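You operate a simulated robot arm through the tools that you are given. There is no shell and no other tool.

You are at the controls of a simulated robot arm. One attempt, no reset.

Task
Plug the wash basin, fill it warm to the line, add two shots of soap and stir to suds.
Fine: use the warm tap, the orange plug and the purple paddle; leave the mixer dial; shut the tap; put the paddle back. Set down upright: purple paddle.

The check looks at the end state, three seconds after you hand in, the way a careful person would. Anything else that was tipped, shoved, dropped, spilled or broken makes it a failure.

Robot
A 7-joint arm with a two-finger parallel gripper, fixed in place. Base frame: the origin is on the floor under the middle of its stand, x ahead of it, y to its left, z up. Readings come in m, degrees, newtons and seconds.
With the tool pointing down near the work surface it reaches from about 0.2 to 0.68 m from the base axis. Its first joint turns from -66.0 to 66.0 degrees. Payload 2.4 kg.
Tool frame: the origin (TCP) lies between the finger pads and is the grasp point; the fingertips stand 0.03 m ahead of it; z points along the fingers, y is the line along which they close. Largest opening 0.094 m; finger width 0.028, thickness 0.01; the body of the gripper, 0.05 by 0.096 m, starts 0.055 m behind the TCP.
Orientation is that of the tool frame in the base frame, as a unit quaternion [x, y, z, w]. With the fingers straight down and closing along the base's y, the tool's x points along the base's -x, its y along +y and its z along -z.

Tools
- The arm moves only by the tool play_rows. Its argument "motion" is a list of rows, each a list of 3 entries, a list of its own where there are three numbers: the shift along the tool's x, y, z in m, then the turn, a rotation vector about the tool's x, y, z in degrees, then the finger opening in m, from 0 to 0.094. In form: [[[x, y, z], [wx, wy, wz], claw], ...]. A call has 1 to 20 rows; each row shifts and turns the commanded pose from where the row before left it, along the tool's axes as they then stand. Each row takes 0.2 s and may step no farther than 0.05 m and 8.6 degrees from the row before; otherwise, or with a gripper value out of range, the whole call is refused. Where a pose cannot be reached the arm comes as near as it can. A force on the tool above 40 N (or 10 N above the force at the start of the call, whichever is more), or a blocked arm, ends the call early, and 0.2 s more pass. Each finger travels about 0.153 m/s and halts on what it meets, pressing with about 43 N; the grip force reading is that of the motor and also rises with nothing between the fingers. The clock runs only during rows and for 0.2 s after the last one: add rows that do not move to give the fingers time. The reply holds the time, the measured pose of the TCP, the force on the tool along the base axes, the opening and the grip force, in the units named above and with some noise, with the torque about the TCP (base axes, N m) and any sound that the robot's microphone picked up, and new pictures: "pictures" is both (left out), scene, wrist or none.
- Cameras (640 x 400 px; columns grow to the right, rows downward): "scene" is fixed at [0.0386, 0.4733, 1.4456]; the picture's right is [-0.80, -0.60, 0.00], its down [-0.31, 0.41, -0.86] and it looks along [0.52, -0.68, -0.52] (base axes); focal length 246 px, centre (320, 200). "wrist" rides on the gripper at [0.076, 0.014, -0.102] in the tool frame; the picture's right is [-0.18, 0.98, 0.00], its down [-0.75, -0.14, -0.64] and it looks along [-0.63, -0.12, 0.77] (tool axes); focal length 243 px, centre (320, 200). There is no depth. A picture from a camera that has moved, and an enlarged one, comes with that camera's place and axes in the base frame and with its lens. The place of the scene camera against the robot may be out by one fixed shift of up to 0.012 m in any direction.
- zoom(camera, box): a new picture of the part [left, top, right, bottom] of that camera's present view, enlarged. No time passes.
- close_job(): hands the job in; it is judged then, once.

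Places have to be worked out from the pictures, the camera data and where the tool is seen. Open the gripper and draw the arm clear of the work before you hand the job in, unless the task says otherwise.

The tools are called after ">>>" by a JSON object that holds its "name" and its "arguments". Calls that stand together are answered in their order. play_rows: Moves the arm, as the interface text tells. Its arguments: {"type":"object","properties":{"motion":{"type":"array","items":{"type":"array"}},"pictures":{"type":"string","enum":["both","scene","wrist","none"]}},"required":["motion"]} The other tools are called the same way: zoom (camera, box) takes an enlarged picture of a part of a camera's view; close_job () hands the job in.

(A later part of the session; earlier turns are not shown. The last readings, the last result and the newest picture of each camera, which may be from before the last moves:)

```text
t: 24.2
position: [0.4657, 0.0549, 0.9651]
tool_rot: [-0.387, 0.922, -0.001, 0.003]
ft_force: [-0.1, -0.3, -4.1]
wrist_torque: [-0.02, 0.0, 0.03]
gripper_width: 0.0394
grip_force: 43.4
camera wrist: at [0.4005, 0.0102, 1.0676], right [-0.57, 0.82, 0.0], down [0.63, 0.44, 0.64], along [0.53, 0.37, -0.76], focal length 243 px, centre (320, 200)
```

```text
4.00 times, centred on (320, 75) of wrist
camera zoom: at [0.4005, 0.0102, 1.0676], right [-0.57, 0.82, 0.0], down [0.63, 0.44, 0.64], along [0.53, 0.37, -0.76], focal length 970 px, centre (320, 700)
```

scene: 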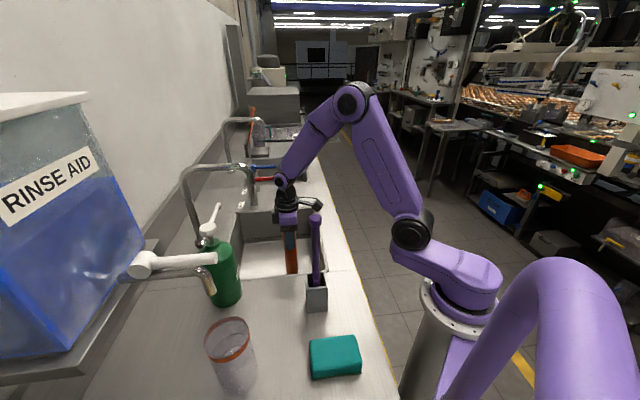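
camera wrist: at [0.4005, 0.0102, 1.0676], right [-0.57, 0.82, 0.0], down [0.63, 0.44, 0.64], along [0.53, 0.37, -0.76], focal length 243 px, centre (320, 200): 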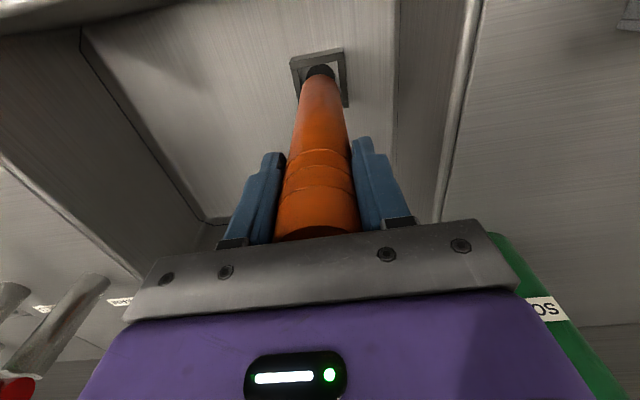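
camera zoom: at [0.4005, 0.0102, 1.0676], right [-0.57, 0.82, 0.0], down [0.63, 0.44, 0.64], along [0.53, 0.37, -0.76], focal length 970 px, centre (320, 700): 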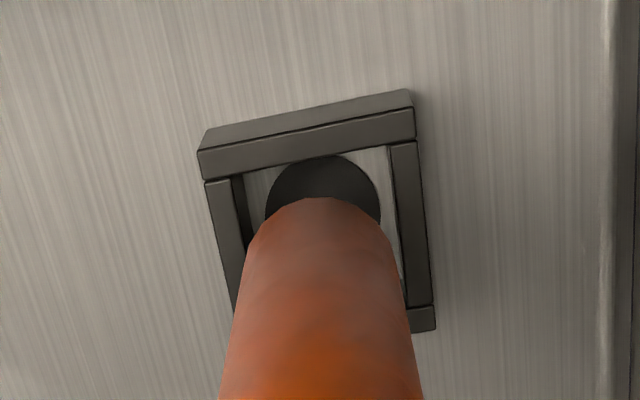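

The plug sits about 1.7 mm too far along q relative to the socket centre; I correct and lower it to just above the socket top, then gently down.

>>> {"name": "play_rows", "arguments": {"motion": [[[0.0017, 0, 0.012], [0, 0, 0], 0.03], [[0, 0, 0.012], [0, 0, 0], 0.03], [[0, 0, 0.012], [0, 0, 0], 0.03], [[0, 0, 0.006], [0, 0, 0], 0.03], [[0, 0, 0.005], [0, 0, 0], 0.03], [[0, 0, 0.004], [0, 0, 0], 0.03], [[0, 0, 0], [0, 0, 0], 0.03]], "pictures": "wrist"}}

>>> {"name": "zoom", "arguments": {"camera": "wrist", "box": [280, 25, 360, 125]}}

```text
t: 25.4
position: [0.4655, 0.0557, 0.9201]
tool_rot: [-0.387, 0.922, -0.002, 0.005]
ft_force: [-2.4, 1.3, 8.7]
wrist_torque: [0.06, 0.63, -0.01]
gripper_width: 0.0396
grip_force: 43.0
stopped in row 6: the force on the tool passed its limit at 51 N (the readings are from after the stop); the commanded pose is now the measured one
camera wrist: at [0.4007, 0.0099, 1.0217], right [-0.57, 0.82, 0.0], down [0.62, 0.44, 0.65], along [0.53, 0.37, -0.76], focal length 243 px, centre (320, 200)
```

wrist: 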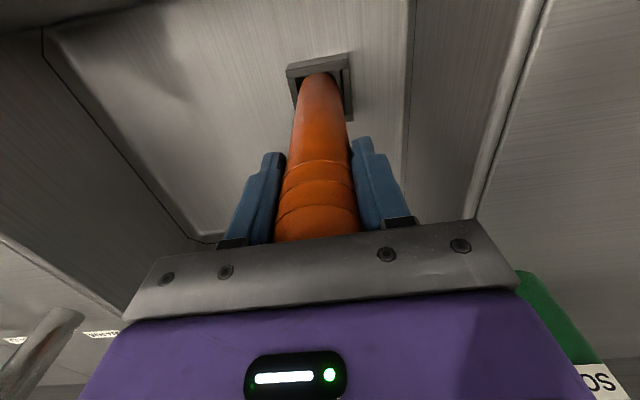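

```text
4.00 times, centred on (320, 75) of wrist
camera zoom: at [0.4007, 0.0099, 1.0217], right [-0.57, 0.82, 0.0], down [0.62, 0.44, 0.65], along [0.53, 0.37, -0.76], focal length 970 px, centre (320, 700)
```

zoom: 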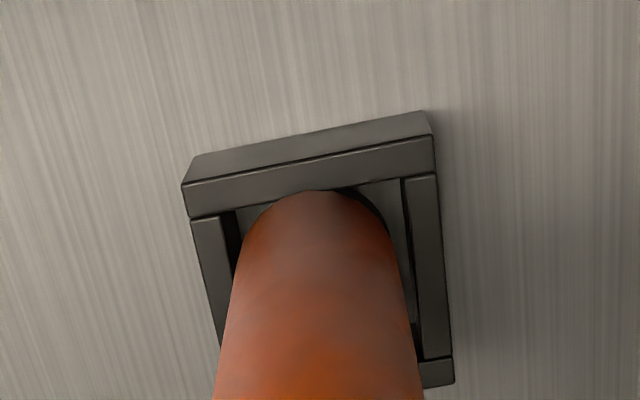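

Contact at 0.92 with the plug's front edge overlapping the near bar of the socket by about 1 mm. I back off a few mm and recheck before shifting it +q.

>>> {"name": "play_rows", "arguments": {"motion": [[[0, 0, -0.006], [0, 0, 0], 0.03], [[-0.0035, 0, 0], [0, 0, 0], 0.03], [[0, 0, 0], [0, 0, 0], 0.03]], "pictures": "wrist"}}

>>> {"name": "zoom", "arguments": {"camera": "wrist", "box": [280, 25, 360, 125]}}

```text
t: 26.2
position: [0.4694, 0.0574, 0.9269]
tool_rot: [-0.387, 0.922, -0.002, 0.006]
ft_force: [-0.4, 0.3, -2.8]
wrist_torque: [-0.03, 0.01, -0.01]
gripper_width: 0.0394
grip_force: 43.2
camera wrist: at [0.4033, 0.0115, 1.0278], right [-0.57, 0.82, -0.01], down [0.62, 0.44, 0.65], along [0.53, 0.37, -0.76], focal length 243 px, centre (320, 200)
```

wrist: 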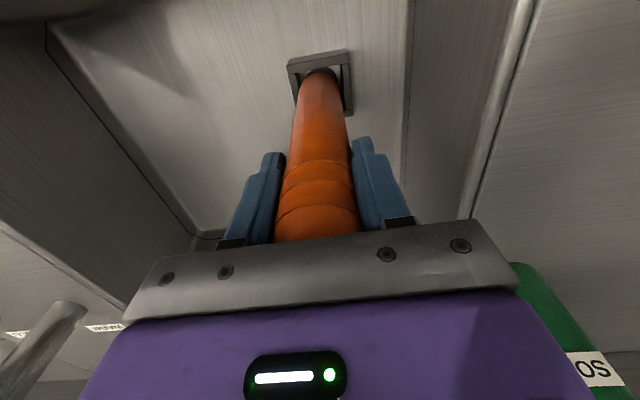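

```text
4.00 times, centred on (320, 75) of wrist
camera zoom: at [0.4033, 0.0115, 1.0278], right [-0.57, 0.82, -0.01], down [0.62, 0.44, 0.65], along [0.53, 0.37, -0.76], focal length 970 px, centre (320, 700)
```

zoom: 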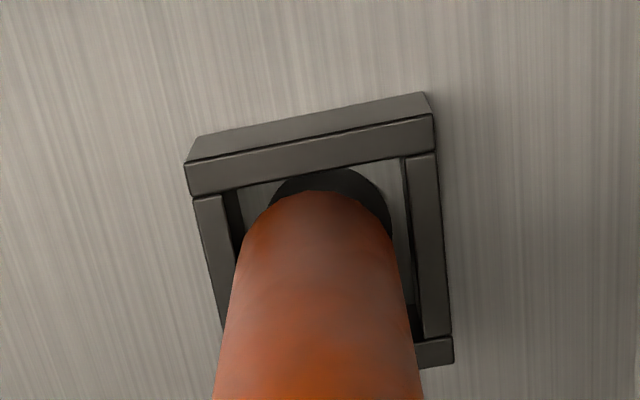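

Now the plug looks centred in the socket opening (within ~1.5 mm laterally). I nudge 1 mm sideways and lower slowly.

>>> {"name": "play_rows", "arguments": {"motion": [[[0, 0.001, 0.004], [0, 0, 0], 0.03], [[0, 0, 0.004], [0, 0, 0], 0.03], [[0, 0, 0.004], [0, 0, 0], 0.03], [[0, 0, 0.003], [0, 0, 0], 0.03], [[0, 0, 0.003], [0, 0, 0], 0.03], [[0, 0, 0.002], [0, 0, 0], 0.03], [[0, 0, 0], [0, 0, 0], 0.03]], "pictures": "wrist"}}

>>> {"name": "zoom", "arguments": {"camera": "wrist", "box": [280, 25, 360, 125]}}

```text
t: 27.9
position: [0.4676, 0.0574, 0.9047]
tool_rot: [-0.387, 0.922, -0.001, 0.006]
ft_force: [-0.5, 0.3, -2.7]
wrist_torque: [0.04, 0.02, 0.0]
gripper_width: 0.0397
grip_force: 42.4
camera wrist: at [0.4027, 0.0132, 1.0066], right [-0.57, 0.82, -0.01], down [0.62, 0.44, 0.65], along [0.53, 0.37, -0.76], focal length 243 px, centre (320, 200)
```

wrist: 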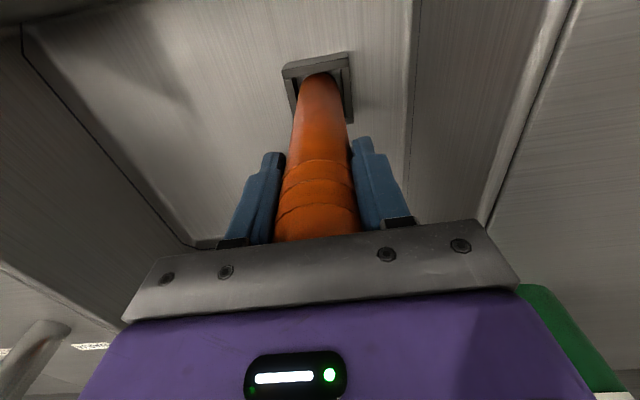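

```text
4.00 times, centred on (320, 75) of wrist
camera zoom: at [0.4027, 0.0132, 1.0066], right [-0.57, 0.82, -0.01], down [0.62, 0.44, 0.65], along [0.53, 0.37, -0.76], focal length 970 px, centre (320, 700)
```

zoom: 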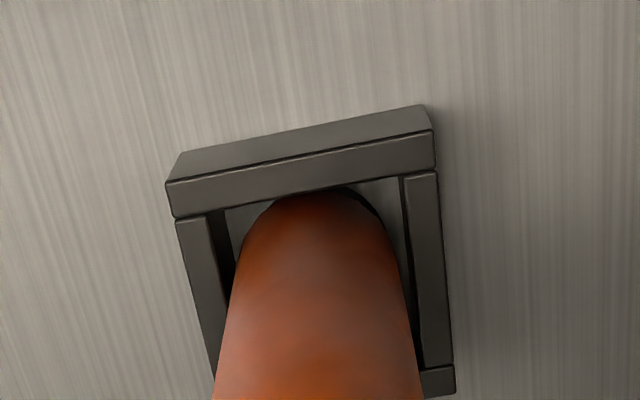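

The plug has entered the socket without contact; I continue lowering in small steps until it seats.

>>> {"name": "play_rows", "arguments": {"motion": [[[0, 0, 0.002], [0, 0, 0], 0.03], [[0, 0, 0.002], [0, 0, 0], 0.03], [[0, 0, 0.002], [0, 0, 0], 0.03], [[0, 0, 0], [0, 0, 0], 0.03]], "pictures": "wrist"}}

>>> {"name": "zoom", "arguments": {"camera": "wrist", "box": [280, 25, 360, 125]}}

```text
t: 28.9
position: [0.4691, 0.0575, 0.8999]
tool_rot: [-0.387, 0.922, -0.002, 0.005]
ft_force: [-0.7, 0.4, -3.8]
wrist_torque: [0.0, 0.05, 0.01]
gripper_width: 0.0395
grip_force: 42.9
camera wrist: at [0.403, 0.0127, 1.0007], right [-0.57, 0.82, -0.01], down [0.62, 0.44, 0.65], along [0.53, 0.37, -0.76], focal length 243 px, centre (320, 200)
```

wrist: 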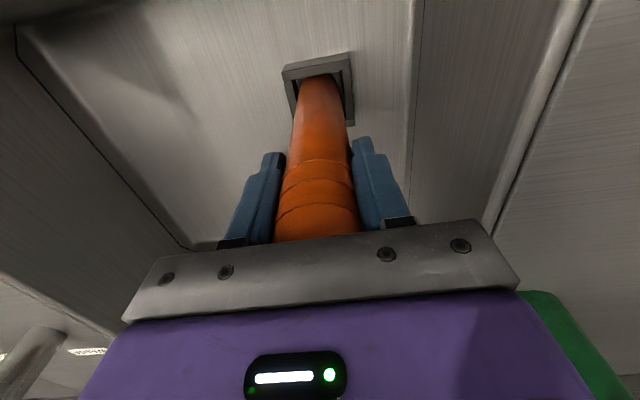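

```text
4.00 times, centred on (320, 75) of wrist
camera zoom: at [0.403, 0.0127, 1.0007], right [-0.57, 0.82, -0.01], down [0.62, 0.44, 0.65], along [0.53, 0.37, -0.76], focal length 970 px, centre (320, 700)
```

zoom: 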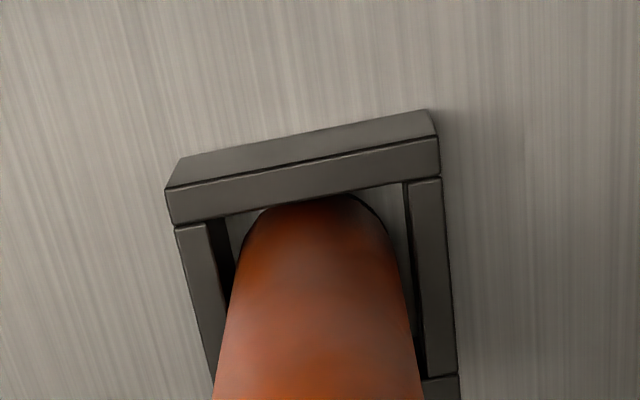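

No contact yet; continuing down in small steps.

>>> {"name": "play_rows", "arguments": {"motion": [[[0, 0, 0.002], [0, 0, 0], 0.03], [[0, 0, 0.002], [0, 0, 0], 0.03], [[0, 0, 0.002], [0, 0, 0], 0.03], [[0, 0, 0.002], [0, 0, 0], 0.03], [[0, 0, 0.002], [0, 0, 0], 0.03], [[0, 0, 0], [0, 0, 0], 0.03]], "pictures": "wrist"}}

>>> {"name": "zoom", "arguments": {"camera": "wrist", "box": [280, 25, 360, 125]}}

```text
t: 30.2
position: [0.4684, 0.059, 0.89]
tool_rot: [-0.387, 0.922, -0.001, 0.006]
ft_force: [-7.8, -1.2, 30.7]
wrist_torque: [0.39, 0.93, 0.13]
gripper_width: 0.0394
grip_force: 42.5
camera wrist: at [0.4035, 0.0129, 0.9925], right [-0.57, 0.82, -0.01], down [0.62, 0.44, 0.65], along [0.54, 0.37, -0.76], focal length 243 px, centre (320, 200)
```

wrist: 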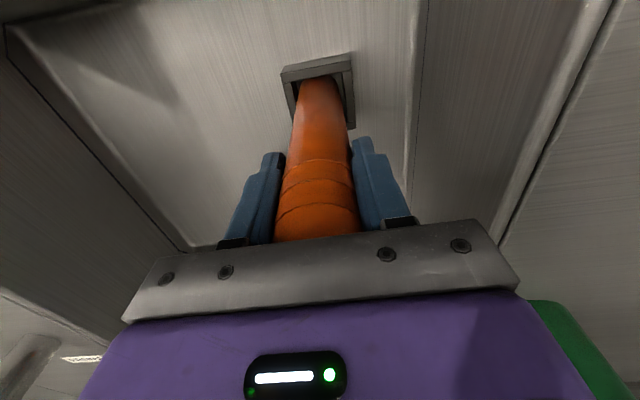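

```text
4.00 times, centred on (320, 75) of wrist
camera zoom: at [0.4035, 0.0129, 0.9925], right [-0.57, 0.82, -0.01], down [0.62, 0.44, 0.65], along [0.54, 0.37, -0.76], focal length 970 px, centre (320, 700)
```

zoom: 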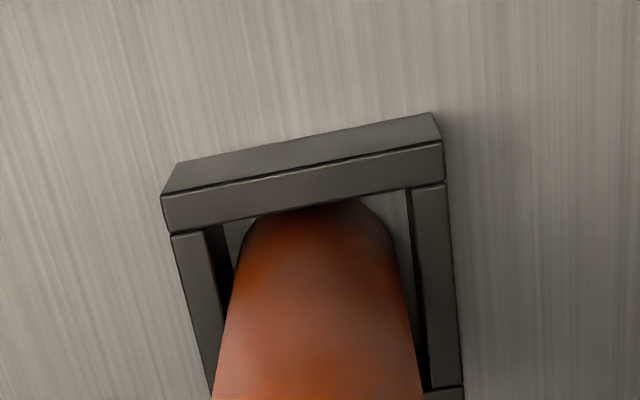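

Contact at TCP z 0.890 (30 N): the plug is seated on the drain inside the frame. I relieve pressure slightly, release, and lift straight up.

>>> {"name": "play_rows", "arguments": {"motion": [[[0, 0, -0.002], [0, 0, 0], 0.03], [[0, 0, 0], [0, 0, 0], 0.06], [[0, 0, 0], [0, 0, 0], 0.08], [[0, 0, 0], [0, 0, 0], 0.08], [[0, 0, -0.03], [0, 0, 0], 0.08], [[0, 0, -0.04], [0, 0, 0], 0.08], [[0, 0, -0.04], [0, 0, 0], 0.08], [[0, 0, -0.04], [0, 0, 0], 0.08], [[0, 0, -0.04], [0, 0, 0], 0.08], [[0, 0, -0.04], [0, 0, 0], 0.08], [[0, 0, 0], [0, 0, 0], 0.08]]}}

>>> {"name": "zoom", "arguments": {"camera": "wrist", "box": [260, 0, 420, 130]}}

```text
t: 32.6
position: [0.4673, 0.0567, 1.1229]
tool_rot: [-0.387, 0.922, -0.001, 0.006]
ft_force: [0.2, 0.3, -0.1]
wrist_torque: [0.01, -0.02, -0.04]
gripper_width: 0.08
grip_force: 0.2
camera wrist: at [0.4021, 0.0108, 1.2238], right [-0.57, 0.82, -0.01], down [0.62, 0.44, 0.65], along [0.53, 0.37, -0.76], focal length 243 px, centre (320, 200)
```

scene: 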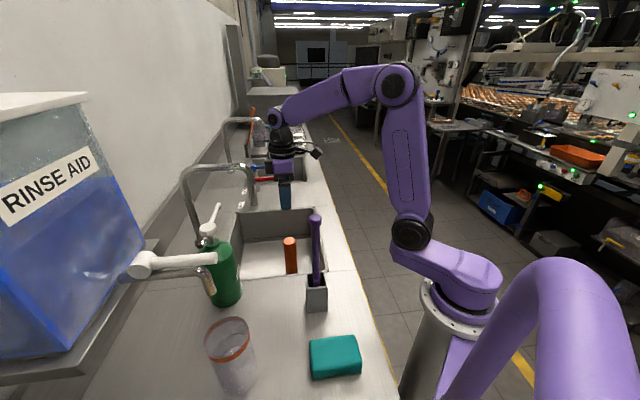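
wrist: 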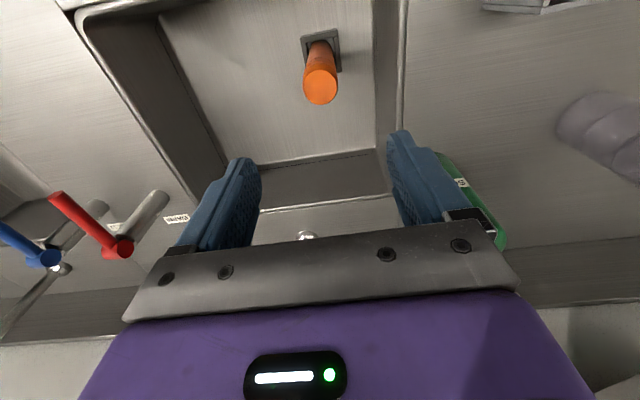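

```text
3.08 times, centred on (340, 65) of wrist
camera zoom: at [0.4021, 0.0108, 1.2238], right [-0.57, 0.82, -0.01], down [0.62, 0.44, 0.65], along [0.53, 0.37, -0.76], focal length 746 px, centre (258, 615)
```

zoom: 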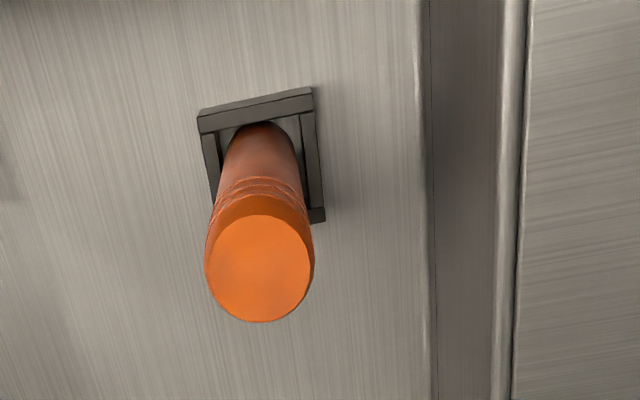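

The plug stands upright in the socket, but seems pressed ~3 mm toward the back bar (contact force fx −7.8 N). To be sure it covers the hole I'll level the tool, go back down, grip it gently and centre it.

>>> {"name": "play_rows", "arguments": {"motion": [[[0, 0, 0], [-0.35, 0.35, 0], 0.08], [[0, 0, 0.043], [0, 0, 0], 0.08], [[0, 0, 0.043], [0, 0, 0], 0.08], [[0, 0, 0.043], [0, 0, 0], 0.08], [[0, 0, 0.043], [0, 0, 0], 0.08], [[0, 0, 0.03], [0, 0, 0], 0.08], [[0, 0, 0], [0, 0, 0], 0.08], [[0, 0, 0], [0, 0, 0], 0.08]], "pictures": "wrist"}}

>>> {"name": "zoom", "arguments": {"camera": "wrist", "box": [280, 25, 360, 125]}}

```text
t: 34.5
position: [0.4649, 0.0566, 0.9204]
tool_rot: [-0.386, 0.922, 0.0, 0.001]
ft_force: [0.3, -0.9, 0.3]
wrist_torque: [-0.03, 0.01, -0.01]
gripper_width: 0.08
grip_force: 0.0
camera wrist: at [0.4004, 0.0115, 1.022], right [-0.57, 0.82, 0.0], down [0.63, 0.44, 0.64], along [0.53, 0.37, -0.76], focal length 243 px, centre (320, 200)
```

wrist: 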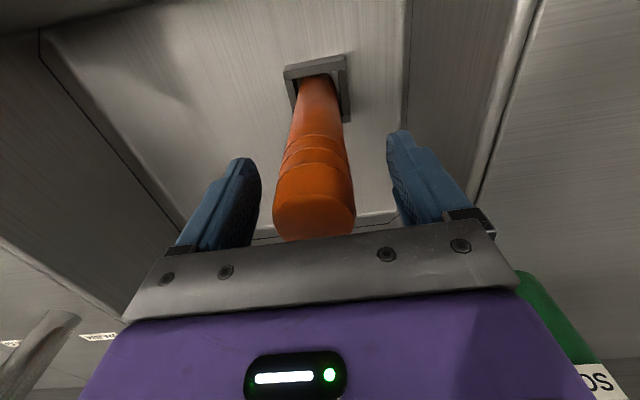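

```text
4.00 times, centred on (320, 75) of wrist
camera zoom: at [0.4004, 0.0115, 1.022], right [-0.57, 0.82, 0.0], down [0.63, 0.44, 0.64], along [0.53, 0.37, -0.76], focal length 970 px, centre (320, 700)
```

zoom: 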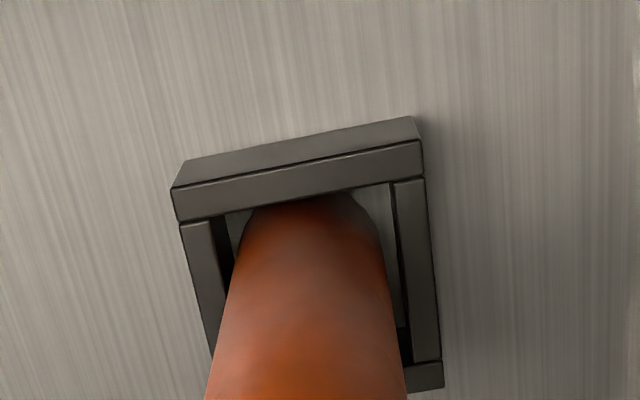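

The plug looks centred within about 1–1.5 mm and seated, so I leave it. I rise out of the basin and move in front of the red (warm) lever, tilting the tool outward ~42° for reach.

>>> {"name": "play_rows", "arguments": {"motion": [[[0, 0, -0.04], [0, 0, 0], 0.08], [[0, 0, -0.04], [0, 0, 0], 0.08], [[0, 0, -0.04], [0, 0, 0], 0.08], [[0, 0, -0.04], [0, 0, 0], 0.08], [[0, 0, -0.04], [0, 0, 0], 0.08], [[0.015, -0.0398, 0], [0, 0, 0], 0.08], [[0.015, -0.0398, 0], [0, 0, 0], 0.08], [[0.015, -0.0398, 0], [0, 0, 0], 0.08], [[0.015, -0.0398, 0], [0, 0, 0], 0.08], [[0.015, -0.0398, 0], [0, 0, 0], 0.08], [[0.015, -0.0398, 0], [0, 0, 0], 0.08], [[0.015, -0.0398, 0], [0, 0, 0], 0.08], [[0.015, -0.0398, 0], [0, 0, 0], 0.08], [[0, 0, 0], [0, -8.5, 0], 0.08], [[0, 0, 0], [0, -8.5, 0], 0.08], [[0, 0, 0], [0, -8.5, 0], 0.08], [[0, 0, 0], [0, -8.5, 0], 0.08], [[0, 0, 0], [0, -8.5, 0], 0.08], [[0, 0, 0], [0, 0, 0], 0.08]]}}

```text
t: 38.5
position: [0.6088, -0.2508, 1.1194]
tool_rot: [-0.361, 0.858, 0.141, 0.337]
ft_force: [-0.1, 1.0, -0.1]
wrist_torque: [0.0, 0.0, 0.02]
gripper_width: 0.08
grip_force: 0.2
camera wrist: at [0.5103, -0.331, 1.1434], right [-0.61, 0.79, 0.12], down [0.18, -0.01, 0.98], along [0.77, 0.62, -0.13], focal length 243 px, centre (320, 200)
```

scene: 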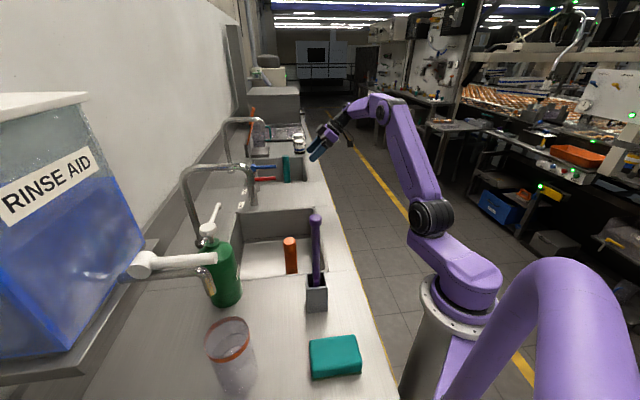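
wrist: 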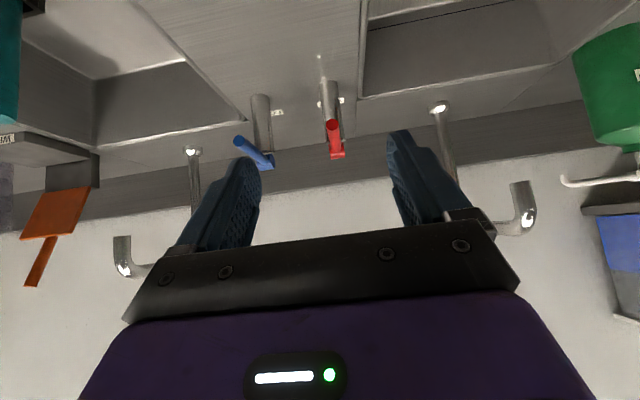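

>>> {"name": "zoom", "arguments": {"camera": "wrist", "box": [220, 60, 420, 190]}}

>>> {"name": "zoom", "arguments": {"camera": "scene", "box": [220, 130, 340, 220]}}

```text
3.08 times, centred on (320, 125) of wrist
camera zoom: at [0.5103, -0.331, 1.1434], right [-0.61, 0.79, 0.12], down [0.18, -0.01, 0.98], along [0.77, 0.62, -0.13], focal length 746 px, centre (320, 431)
```

zoom: 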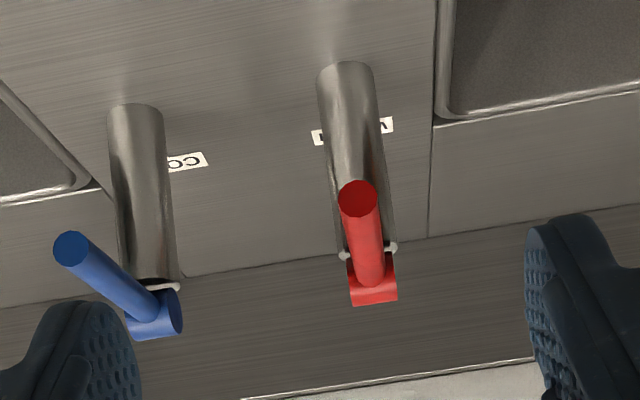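

```text
4.44 times, centred on (280, 175) of scene
camera zoom: at [0.0386, 0.4733, 1.4456], right [-0.8, -0.6, 0.0], down [-0.31, 0.41, -0.86], along [0.52, -0.68, -0.52], focal length 1092 px, centre (498, 311)
```

zoom: 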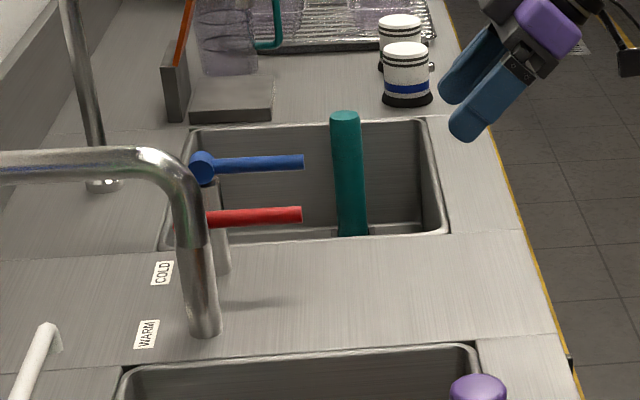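

The red lever is seen nearly end-on, tip at about (0.718, -0.132, 1.011), with a horizontal hub axis, so it lifts/lowers. I approach along the finger direction, stopping ~8 cm short to re-check.

>>> {"name": "play_rows", "arguments": {"motion": [[[-0.0118, 0.0016, 0.0401], [0, 0, 0], 0.08], [[-0.0118, 0.0016, 0.0401], [0, 0, 0], 0.08], [[-0.0118, 0.0016, 0.0401], [0, 0, 0], 0.08], [[0, 0, 0], [0, 0, 0], 0.08], [[0, 0, 0], [0, 0, 0], 0.08]]}}

>>> {"name": "zoom", "arguments": {"camera": "wrist", "box": [220, 80, 420, 210]}}

>>> {"name": "zoom", "arguments": {"camera": "scene", "box": [220, 130, 340, 220]}}

```text
t: 39.6
position: [0.6796, -0.1694, 1.0546]
tool_rot: [-0.361, 0.859, 0.14, 0.336]
ft_force: [0.3, -0.6, -0.1]
wrist_torque: [-0.01, -0.02, -0.02]
gripper_width: 0.0801
grip_force: 0.1
camera wrist: at [0.5818, -0.2497, 1.0779], right [-0.61, 0.79, 0.12], down [0.18, -0.01, 0.98], along [0.77, 0.62, -0.14], focal length 243 px, centre (320, 200)
```

scene: 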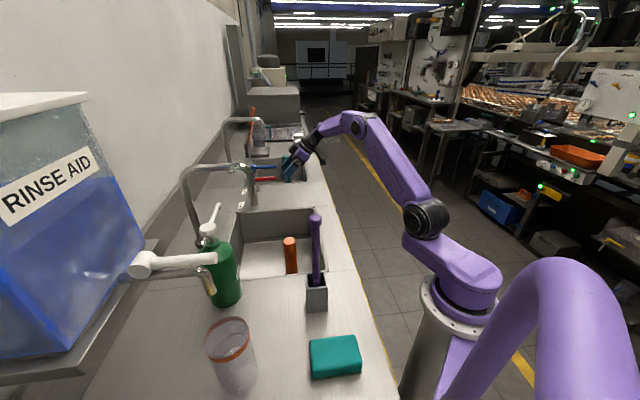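
wrist: 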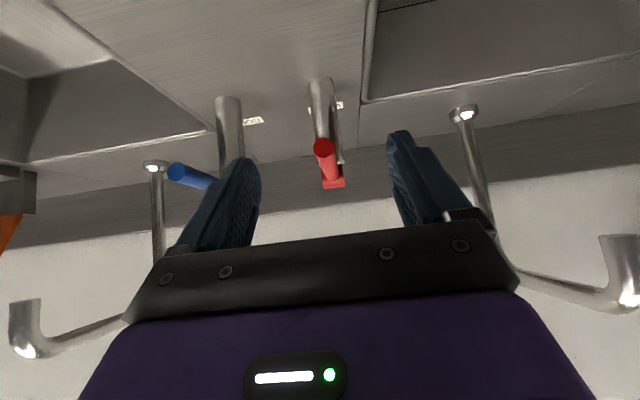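

```text
3.08 times, centred on (320, 145) of wrist
camera zoom: at [0.5818, -0.2497, 1.0779], right [-0.61, 0.79, 0.12], down [0.18, -0.01, 0.98], along [0.77, 0.62, -0.14], focal length 746 px, centre (320, 369)
```

zoom: 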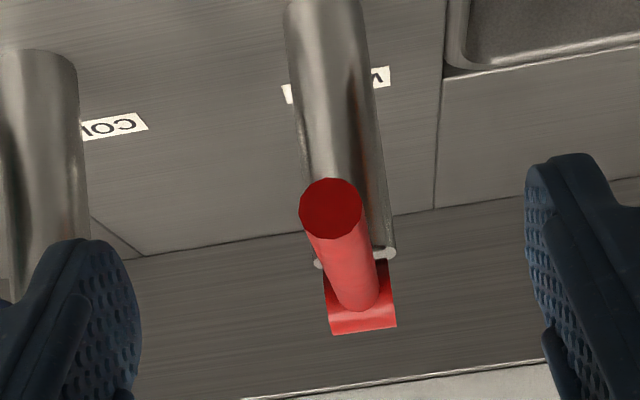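

```text
4.44 times, centred on (280, 175) of scene
camera zoom: at [0.0386, 0.4733, 1.4456], right [-0.8, -0.6, 0.0], down [-0.31, 0.41, -0.86], along [0.52, -0.68, -0.52], focal length 1092 px, centre (498, 311)
```

zoom: 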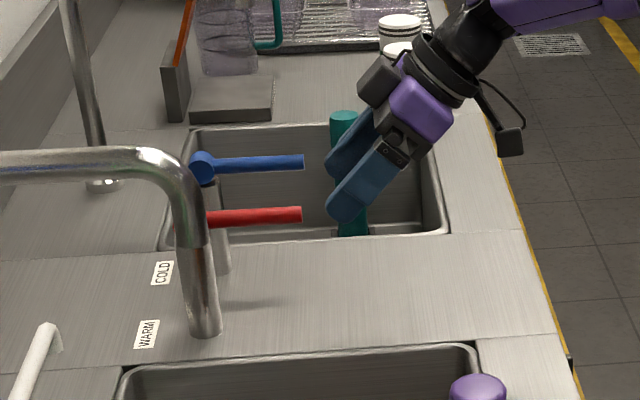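

The lever is centred between the fingers. I advance the final ~8 cm so the pads straddle the lever near its tip.

>>> {"name": "play_rows", "arguments": {"motion": [[[-0.0078, 0, 0.0262], [0, 0, 0], 0.06], [[-0.0078, 0, 0.0262], [0, 0, 0], 0.06], [[-0.0078, 0, 0.0262], [0, 0, 0], 0.06], [[0, 0, 0], [0, 0, 0], 0.06], [[0, 0, 0], [0, 0, 0], 0.06]]}}

>>> {"name": "zoom", "arguments": {"camera": "wrist", "box": [220, 110, 420, 240]}}

>>> {"name": "zoom", "arguments": {"camera": "scene", "box": [220, 130, 340, 220]}}

```text
t: 40.9
position: [0.7299, -0.1213, 1.0111]
tool_rot: [-0.36, 0.859, 0.14, 0.336]
ft_force: [0.2, -0.1, -0.4]
wrist_torque: [0.01, 0.01, 0.01]
gripper_width: 0.0598
grip_force: 0.0
camera wrist: at [0.6315, -0.2005, 1.0363], right [-0.61, 0.79, 0.12], down [0.18, -0.01, 0.98], along [0.77, 0.62, -0.14], focal length 243 px, centre (320, 200)
```

scene: 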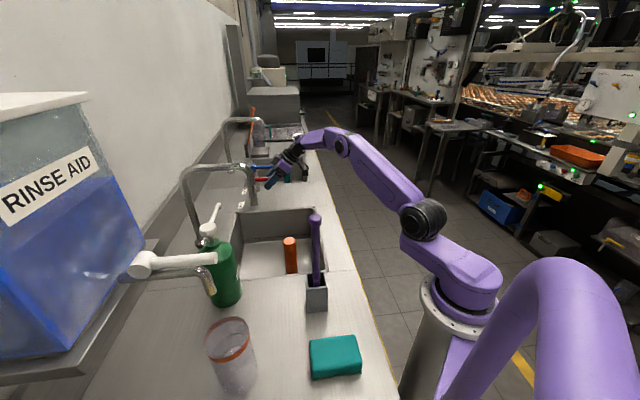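
wrist: 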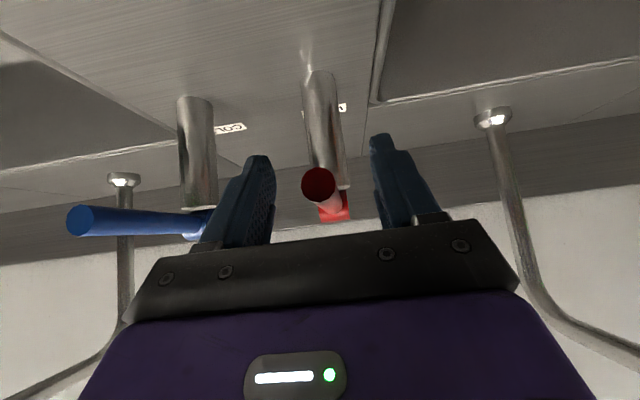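

```text
3.08 times, centred on (320, 175) of wrist
camera zoom: at [0.6315, -0.2005, 1.0363], right [-0.61, 0.79, 0.12], down [0.18, -0.01, 0.98], along [0.77, 0.62, -0.14], focal length 746 px, centre (320, 277)
```

zoom: 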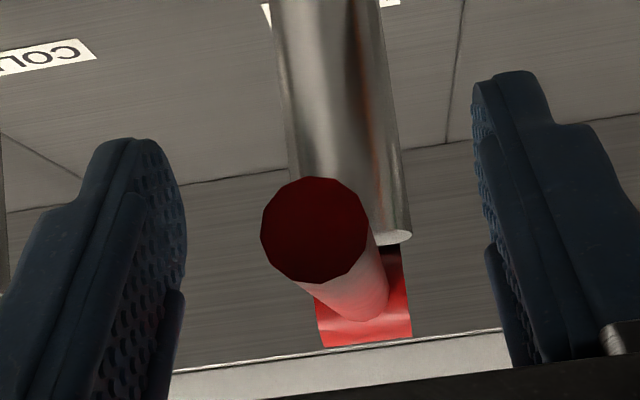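

```text
4.44 times, centred on (280, 175) of scene
camera zoom: at [0.0386, 0.4733, 1.4456], right [-0.8, -0.6, 0.0], down [-0.31, 0.41, -0.86], along [0.52, -0.68, -0.52], focal length 1092 px, centre (498, 311)
```

zoom: 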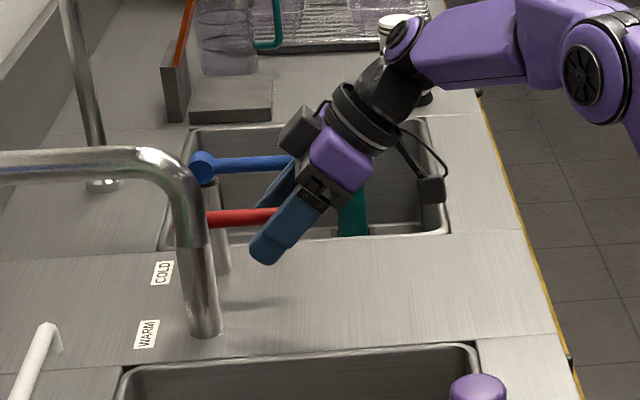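

The lever passes right through the TCP. I close the fingers on it.

>>> {"name": "play_rows", "arguments": {"motion": [[[0, 0, 0], [0, 0, 0], 0.03], [[0, 0, 0], [0, 0, 0], 0.008], [[0, 0, 0], [0, 0, 0], 0.008], [[0, 0, 0], [0, 0, 0], 0.008]], "pictures": "wrist"}}

```text
t: 41.9
position: [0.7287, -0.1186, 1.0129]
tool_rot: [-0.362, 0.858, 0.143, 0.334]
ft_force: [-19.9, 6.7, 1.5]
wrist_torque: [0.02, -0.08, -0.6]
gripper_width: 0.0191
grip_force: 45.3
camera wrist: at [0.6307, -0.1996, 1.0363], right [-0.61, 0.78, 0.13], down [0.19, -0.01, 0.98], along [0.77, 0.62, -0.14], focal length 243 px, centre (320, 200)
```

wrist: 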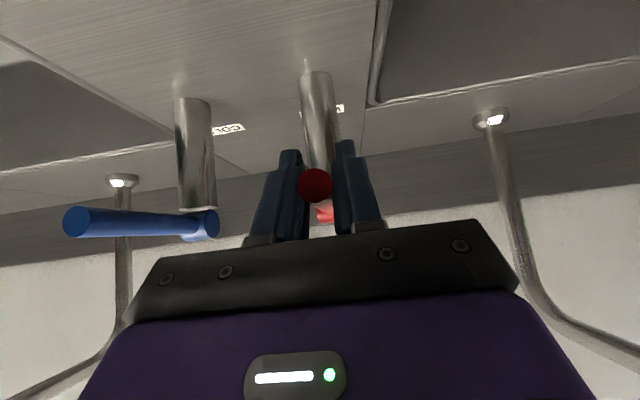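

Grip is firm on the lever (19 mm) with ~20 N side load because the lever is fixed; I shift 3 mm to relieve it, then try a small lift to learn which way the lever turns.

>>> {"name": "play_rows", "arguments": {"motion": [[[0, 0.003, 0], [0, 0, 0], 0.008], [[0, 0, 0], [0, 0, 0], 0.008]], "pictures": "none"}}

>>> {"name": "play_rows", "arguments": {"motion": [[[-0.0027, 0, -0.0028], [0, 0, 0], 0.008], [[-0.0027, 0, -0.0025], [0, 0, 0], 0.008], [[0, 0, 0], [0, 0, 0], 0.008]]}}

```text
t: 42.5
position: [0.729, -0.1187, 1.0111]
tool_rot: [-0.359, 0.859, 0.138, 0.337]
ft_force: [4.3, 1.9, -4.8]
wrist_torque: [-0.43, 0.4, -0.19]
gripper_width: 0.0196
grip_force: 45.1
```

```text
t: 43.2
position: [0.7293, -0.1197, 1.0198]
tool_rot: [-0.36, 0.86, 0.14, 0.335]
ft_force: [12.1, -3.1, -13.9]
wrist_torque: [-0.66, 0.73, 0.19]
gripper_width: 0.0195
grip_force: 45.4
camera wrist: at [0.6299, -0.1995, 1.0437], right [-0.61, 0.79, 0.12], down [0.18, -0.01, 0.98], along [0.77, 0.62, -0.14], focal length 243 px, centre (320, 200)
```

scene: 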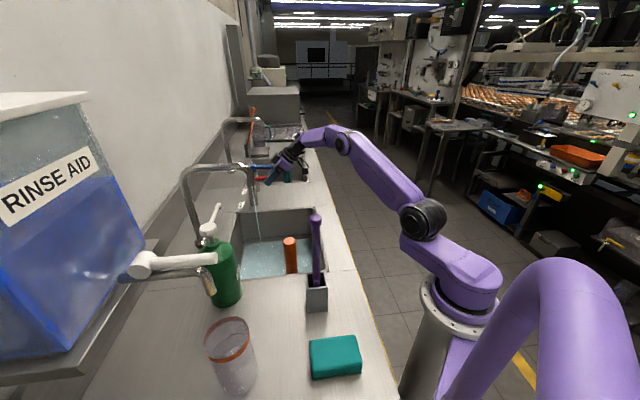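
wrist: 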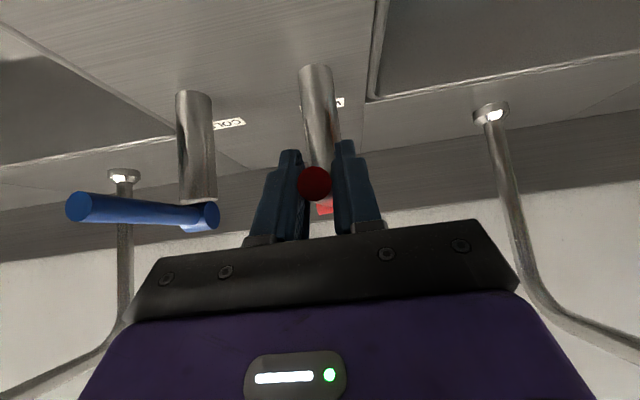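

Lifting opens it: water is flowing and a layer is already in the basin. I zoom to check the level against the line.

>>> {"name": "zoom", "arguments": {"camera": "scene", "box": [230, 170, 330, 290]}}

```text
3.33 times, centred on (280, 230) of scene
camera zoom: at [0.0393, 0.4732, 1.4456], right [-0.8, -0.6, 0.0], down [-0.31, 0.41, -0.86], along [0.52, -0.68, -0.52], focal length 819 px, centre (453, 100)
```

zoom: 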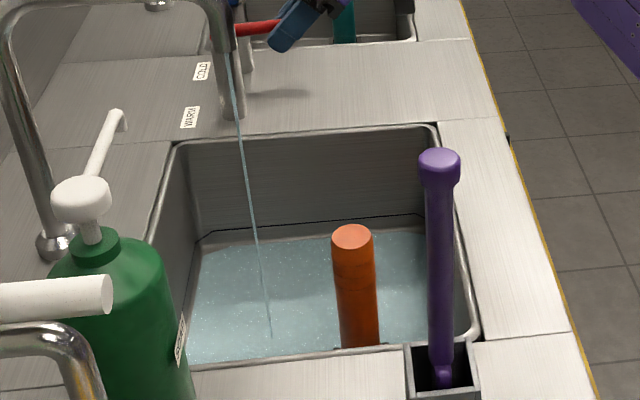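

>>> {"name": "zoom", "arguments": {"camera": "scene", "box": [235, 200, 315, 250]}}

```text
8.00 times, centred on (275, 225) of scene
camera zoom: at [0.0393, 0.4732, 1.4456], right [-0.8, -0.6, 0.0], down [-0.31, 0.41, -0.86], along [0.52, -0.68, -0.52], focal length 1965 px, centre (680, 0)
```

zoom: 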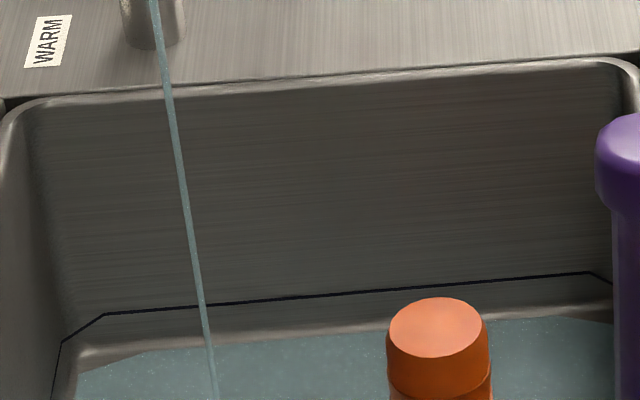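

The dark painted line is clearly visible on the far wall, with the water ~2 cm below it. I hold the lever and let a short time pass, to gauge the fill rate.

>>> {"name": "play_rows", "arguments": {"motion": [[[0, 0, 0], [0, 0, 0], 0.008]], "pictures": "none"}}

>>> {"name": "zoom", "arguments": {"camera": "scene", "box": [235, 200, 315, 250]}}

```text
t: 43.6
position: [0.729, -0.1182, 1.02]
tool_rot: [-0.36, 0.859, 0.14, 0.336]
ft_force: [11.0, -4.5, -13.8]
wrist_torque: [-0.68, 0.72, 0.22]
gripper_width: 0.0193
grip_force: 45.1
```

```text
8.00 times, centred on (275, 225) of scene
camera zoom: at [0.0393, 0.4731, 1.4456], right [-0.8, -0.6, 0.0], down [-0.31, 0.41, -0.86], along [0.52, -0.68, -0.52], focal length 1965 px, centre (680, 0)
```

zoom: 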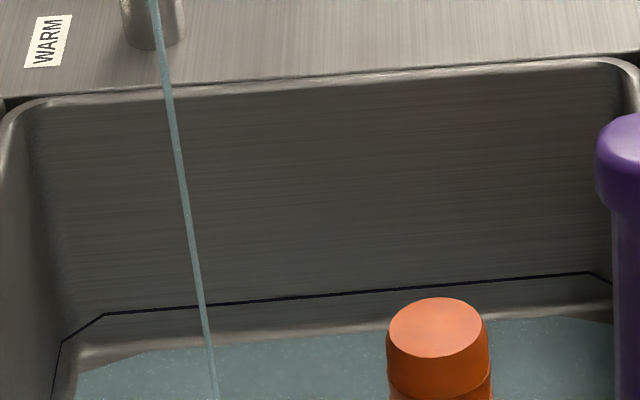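

The rise is slow at this opening. I'll hold for about two more seconds and compare.

>>> {"name": "play_rows", "arguments": {"motion": [[[0, 0, 0], [0, 0, 0], 0.008], [[0, 0, 0], [0, 0, 0], 0.008], [[0, 0, 0], [0, 0, 0], 0.008], [[0, 0, 0], [0, 0, 0], 0.008], [[0, 0, 0], [0, 0, 0], 0.008], [[0, 0, 0], [0, 0, 0], 0.008], [[0, 0, 0], [0, 0, 0], 0.008], [[0, 0, 0], [0, 0, 0], 0.008], [[0, 0, 0], [0, 0, 0], 0.008], [[0, 0, 0], [0, 0, 0], 0.008]], "pictures": "none"}}

>>> {"name": "zoom", "arguments": {"camera": "scene", "box": [235, 200, 315, 250]}}

```text
t: 45.9
position: [0.7282, -0.119, 1.0193]
tool_rot: [-0.36, 0.859, 0.14, 0.336]
ft_force: [8.6, -11.2, -7.3]
wrist_torque: [-0.37, 0.48, 0.18]
gripper_width: 0.0198
grip_force: 44.8
```

```text
8.00 times, centred on (275, 225) of scene
camera zoom: at [0.039, 0.473, 1.4457], right [-0.8, -0.6, 0.0], down [-0.31, 0.41, -0.86], along [0.52, -0.68, -0.52], focal length 1965 px, centre (680, 0)
```

zoom: 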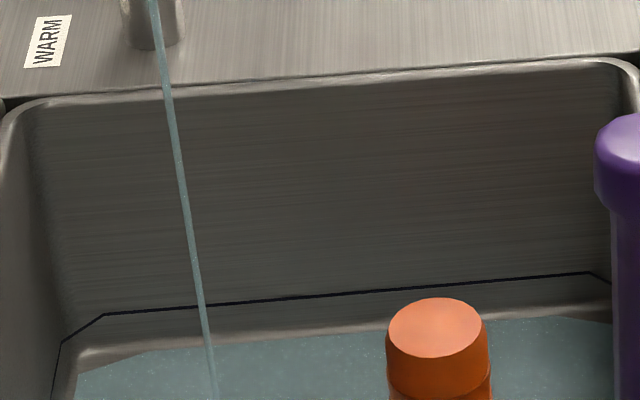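

No visible rise at this tiny opening, so I'll lift the lever further (to roughly 20°) for a stronger flow.

>>> {"name": "play_rows", "arguments": {"motion": [[[-0.0042, 0, -0.003], [0, 0, 0], 0.008], [[-0.0042, 0, -0.003], [0, 0, 0], 0.008], [[-0.0042, 0, -0.0028], [0, 0, 0], 0.008], [[-0.0042, 0, -0.0027], [0, 0, 0], 0.008], [[0, 0, 0], [0, 0, 0], 0.008]], "pictures": "both"}}

>>> {"name": "zoom", "arguments": {"camera": "scene", "box": [230, 170, 330, 290]}}

```text
t: 47.0
position: [0.7318, -0.1167, 1.04]
tool_rot: [-0.361, 0.859, 0.14, 0.335]
ft_force: [4.4, -15.0, -11.7]
wrist_torque: [-0.74, 0.72, 0.14]
gripper_width: 0.0193
grip_force: 45.0
camera wrist: at [0.6327, -0.1968, 1.0642], right [-0.61, 0.79, 0.12], down [0.19, -0.01, 0.98], along [0.77, 0.62, -0.14], focal length 243 px, centre (320, 200)
```

scene: 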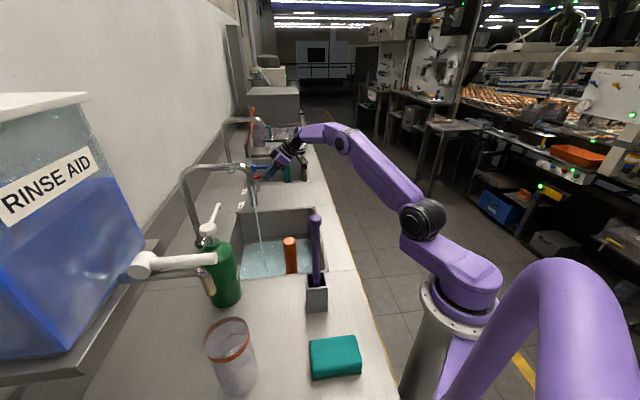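
wrist: 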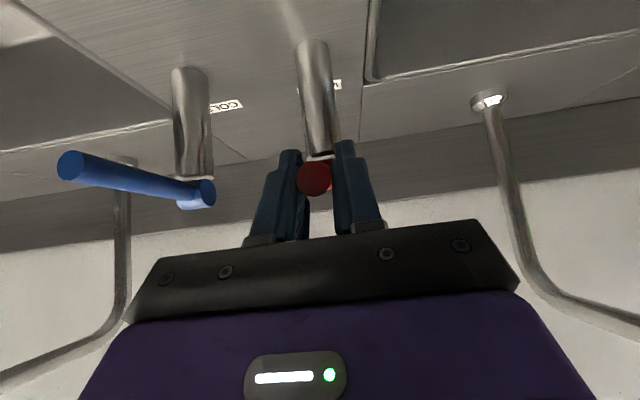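

```text
3.33 times, centred on (280, 230) of scene
camera zoom: at [0.039, 0.4728, 1.4457], right [-0.8, -0.6, 0.0], down [-0.31, 0.41, -0.86], along [0.52, -0.68, -0.52], focal length 819 px, centre (453, 100)
```

zoom: 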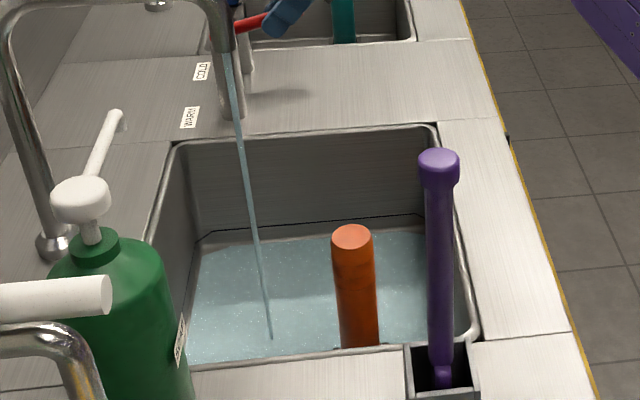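

The stream is thicker now. I hold for two seconds and compare the level.

>>> {"name": "play_rows", "arguments": {"motion": [[[0, 0, 0], [0, 0, 0], 0.008], [[0, 0, 0], [0, 0, 0], 0.008], [[0, 0, 0], [0, 0, 0], 0.008], [[0, 0, 0], [0, 0, 0], 0.008], [[0, 0, 0], [0, 0, 0], 0.008], [[0, 0, 0], [0, 0, 0], 0.008], [[0, 0, 0], [0, 0, 0], 0.008], [[0, 0, 0], [0, 0, 0], 0.008], [[0, 0, 0], [0, 0, 0], 0.008], [[0, 0, 0], [0, 0, 0], 0.008]], "pictures": "none"}}

>>> {"name": "zoom", "arguments": {"camera": "scene", "box": [235, 200, 315, 250]}}

```text
t: 49.2
position: [0.7319, -0.1175, 1.0408]
tool_rot: [-0.36, 0.859, 0.14, 0.335]
ft_force: [1.6, -14.7, -7.7]
wrist_torque: [-0.58, 0.49, 0.13]
gripper_width: 0.0192
grip_force: 45.7
```

```text
8.00 times, centred on (275, 225) of scene
camera zoom: at [0.0389, 0.4729, 1.4457], right [-0.8, -0.6, 0.0], down [-0.31, 0.41, -0.86], along [0.52, -0.68, -0.52], focal length 1965 px, centre (680, 0)
```

zoom: 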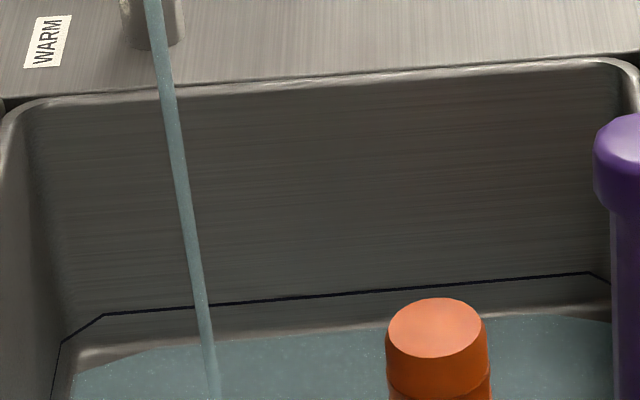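

Level rises slowly. I open the lever further (to about 36°) to speed up filling, relieving side loads a little.

>>> {"name": "play_rows", "arguments": {"motion": [[[-0.0043, -0.0003, -0.0024], [0, 0, 0], 0.008], [[-0.0043, -0.0003, -0.0022], [0, 0, 0], 0.008], [[-0.0043, -0.0003, -0.0021], [0, 0, 0], 0.008], [[-0.0043, -0.0003, -0.002], [0, 0, 0], 0.008], [[-0.0043, -0.0003, -0.0018], [0, 0, 0], 0.008], [[-0.0043, 0, -0.0016], [0, 0, 0], 0.008], [[0, 0, 0], [0, 0, 0], 0.008]], "pictures": "both"}}

>>> {"name": "zoom", "arguments": {"camera": "scene", "box": [235, 200, 315, 250]}}

```text
t: 50.9
position: [0.7412, -0.1071, 1.0706]
tool_rot: [-0.362, 0.857, 0.139, 0.339]
ft_force: [9.5, -4.0, 0.3]
wrist_torque: [-0.11, -0.55, -0.26]
gripper_width: 0.0154
grip_force: 44.3
camera wrist: at [0.6429, -0.1868, 1.0929], right [-0.61, 0.78, 0.12], down [0.18, -0.01, 0.98], along [0.77, 0.62, -0.13], focal length 243 px, centre (320, 200)
```

scene: 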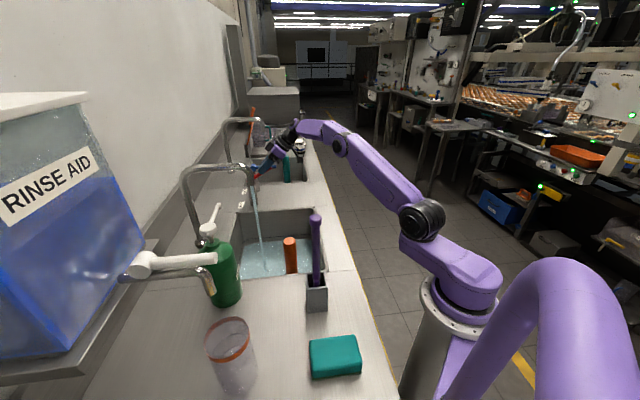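
wrist: 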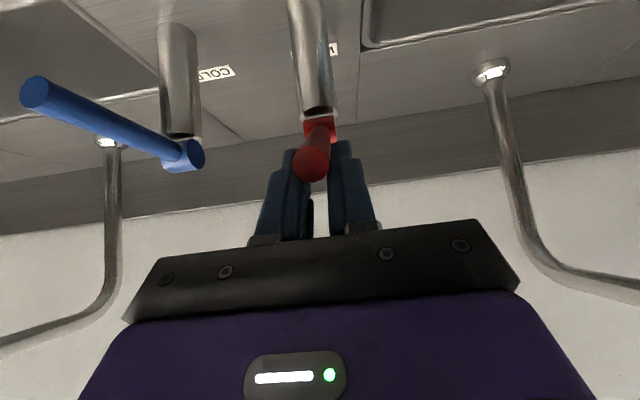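

```text
8.00 times, centred on (275, 225) of scene
camera zoom: at [0.0389, 0.4732, 1.4456], right [-0.8, -0.6, 0.0], down [-0.31, 0.41, -0.86], along [0.52, -0.68, -0.52], focal length 1965 px, centre (680, 0)
```

zoom: 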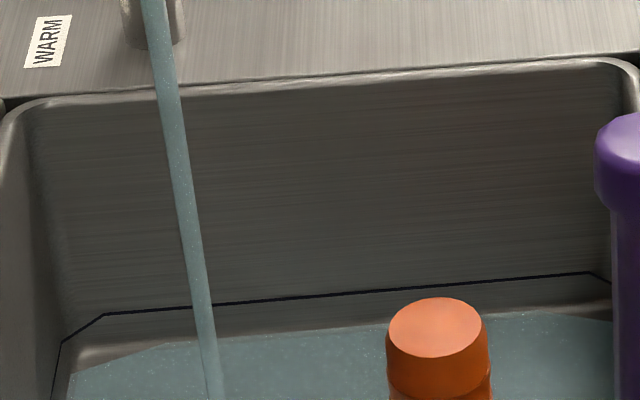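

The lever is now raised about 28° with strong flow; the fingertips still pinch it. I hold and let it fill for ~3 s, then check.

>>> {"name": "play_rows", "arguments": {"motion": [[[0, 0, 0], [0, 0, 0], 0.008], [[0, 0, 0], [0, 0, 0], 0.008], [[0, 0, 0], [0, 0, 0], 0.008], [[0, 0, 0], [0, 0, 0], 0.008], [[0, 0, 0], [0, 0, 0], 0.008], [[0, 0, 0], [0, 0, 0], 0.008], [[0, 0, 0], [0, 0, 0], 0.008], [[0, 0, 0], [0, 0, 0], 0.008], [[0, 0, 0], [0, 0, 0], 0.008], [[0, 0, 0], [0, 0, 0], 0.008], [[0, 0, 0], [0, 0, 0], 0.008], [[0, 0, 0], [0, 0, 0], 0.008], [[0, 0, 0], [0, 0, 0], 0.008], [[0, 0, 0], [0, 0, 0], 0.008], [[0, 0, 0], [0, 0, 0], 0.008]], "pictures": "none"}}

>>> {"name": "zoom", "arguments": {"camera": "scene", "box": [235, 200, 315, 250]}}

```text
t: 54.0
position: [0.7409, -0.1072, 1.0678]
tool_rot: [-0.36, 0.858, 0.141, 0.338]
ft_force: [15.8, 6.8, 10.9]
wrist_torque: [0.85, -1.3, -0.33]
gripper_width: 0.0153
grip_force: 45.3
```

```text
8.00 times, centred on (275, 225) of scene
camera zoom: at [0.0388, 0.4735, 1.4455], right [-0.8, -0.6, 0.0], down [-0.31, 0.41, -0.86], along [0.52, -0.68, -0.52], focal length 1965 px, centre (680, 0)
```

zoom: 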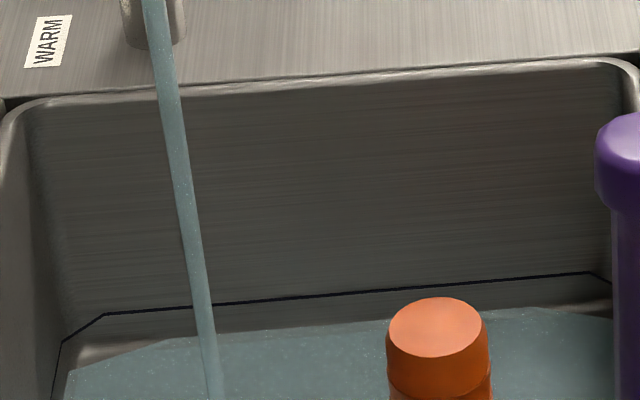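

Level is rising visibly (about 1.5 px/s in this view, ~30 px to go). I keep holding and check every ~4 s.

>>> {"name": "play_rows", "arguments": {"motion": [[[0, 0, 0], [0, 0, 0], 0.008], [[0, 0, 0], [0, 0, 0], 0.008], [[0, 0, 0], [0, 0, 0], 0.008], [[0, 0, 0], [0, 0, 0], 0.008], [[0, 0, 0], [0, 0, 0], 0.008], [[0, 0, 0], [0, 0, 0], 0.008], [[0, 0, 0], [0, 0, 0], 0.008], [[0, 0, 0], [0, 0, 0], 0.008], [[0, 0, 0], [0, 0, 0], 0.008], [[0, 0, 0], [0, 0, 0], 0.008], [[0, 0, 0], [0, 0, 0], 0.008], [[0, 0, 0], [0, 0, 0], 0.008], [[0, 0, 0], [0, 0, 0], 0.008], [[0, 0, 0], [0, 0, 0], 0.008], [[0, 0, 0], [0, 0, 0], 0.008], [[0, 0, 0], [0, 0, 0], 0.008], [[0, 0, 0], [0, 0, 0], 0.008], [[0, 0, 0], [0, 0, 0], 0.008], [[0, 0, 0], [0, 0, 0], 0.008], [[0, 0, 0], [0, 0, 0], 0.008]], "pictures": "none"}}

>>> {"name": "zoom", "arguments": {"camera": "scene", "box": [235, 200, 315, 250]}}

```text
t: 58.2
position: [0.7404, -0.1079, 1.0682]
tool_rot: [-0.36, 0.859, 0.141, 0.337]
ft_force: [15.2, 6.9, 6.7]
wrist_torque: [0.66, -1.15, -0.35]
gripper_width: 0.0153
grip_force: 45.2
```

```text
8.00 times, centred on (275, 225) of scene
camera zoom: at [0.0389, 0.4735, 1.4455], right [-0.8, -0.6, 0.0], down [-0.31, 0.41, -0.86], along [0.52, -0.68, -0.52], focal length 1965 px, centre (680, 0)
```

zoom: 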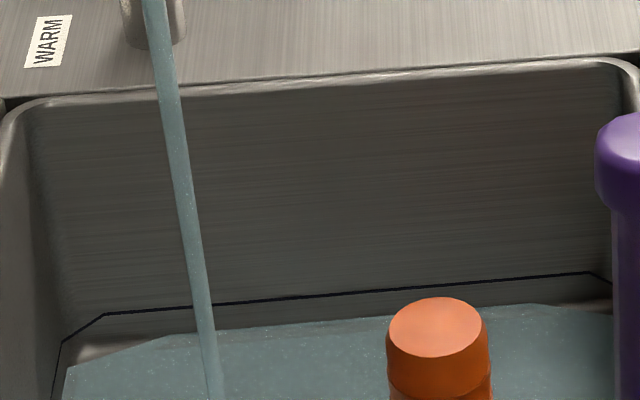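

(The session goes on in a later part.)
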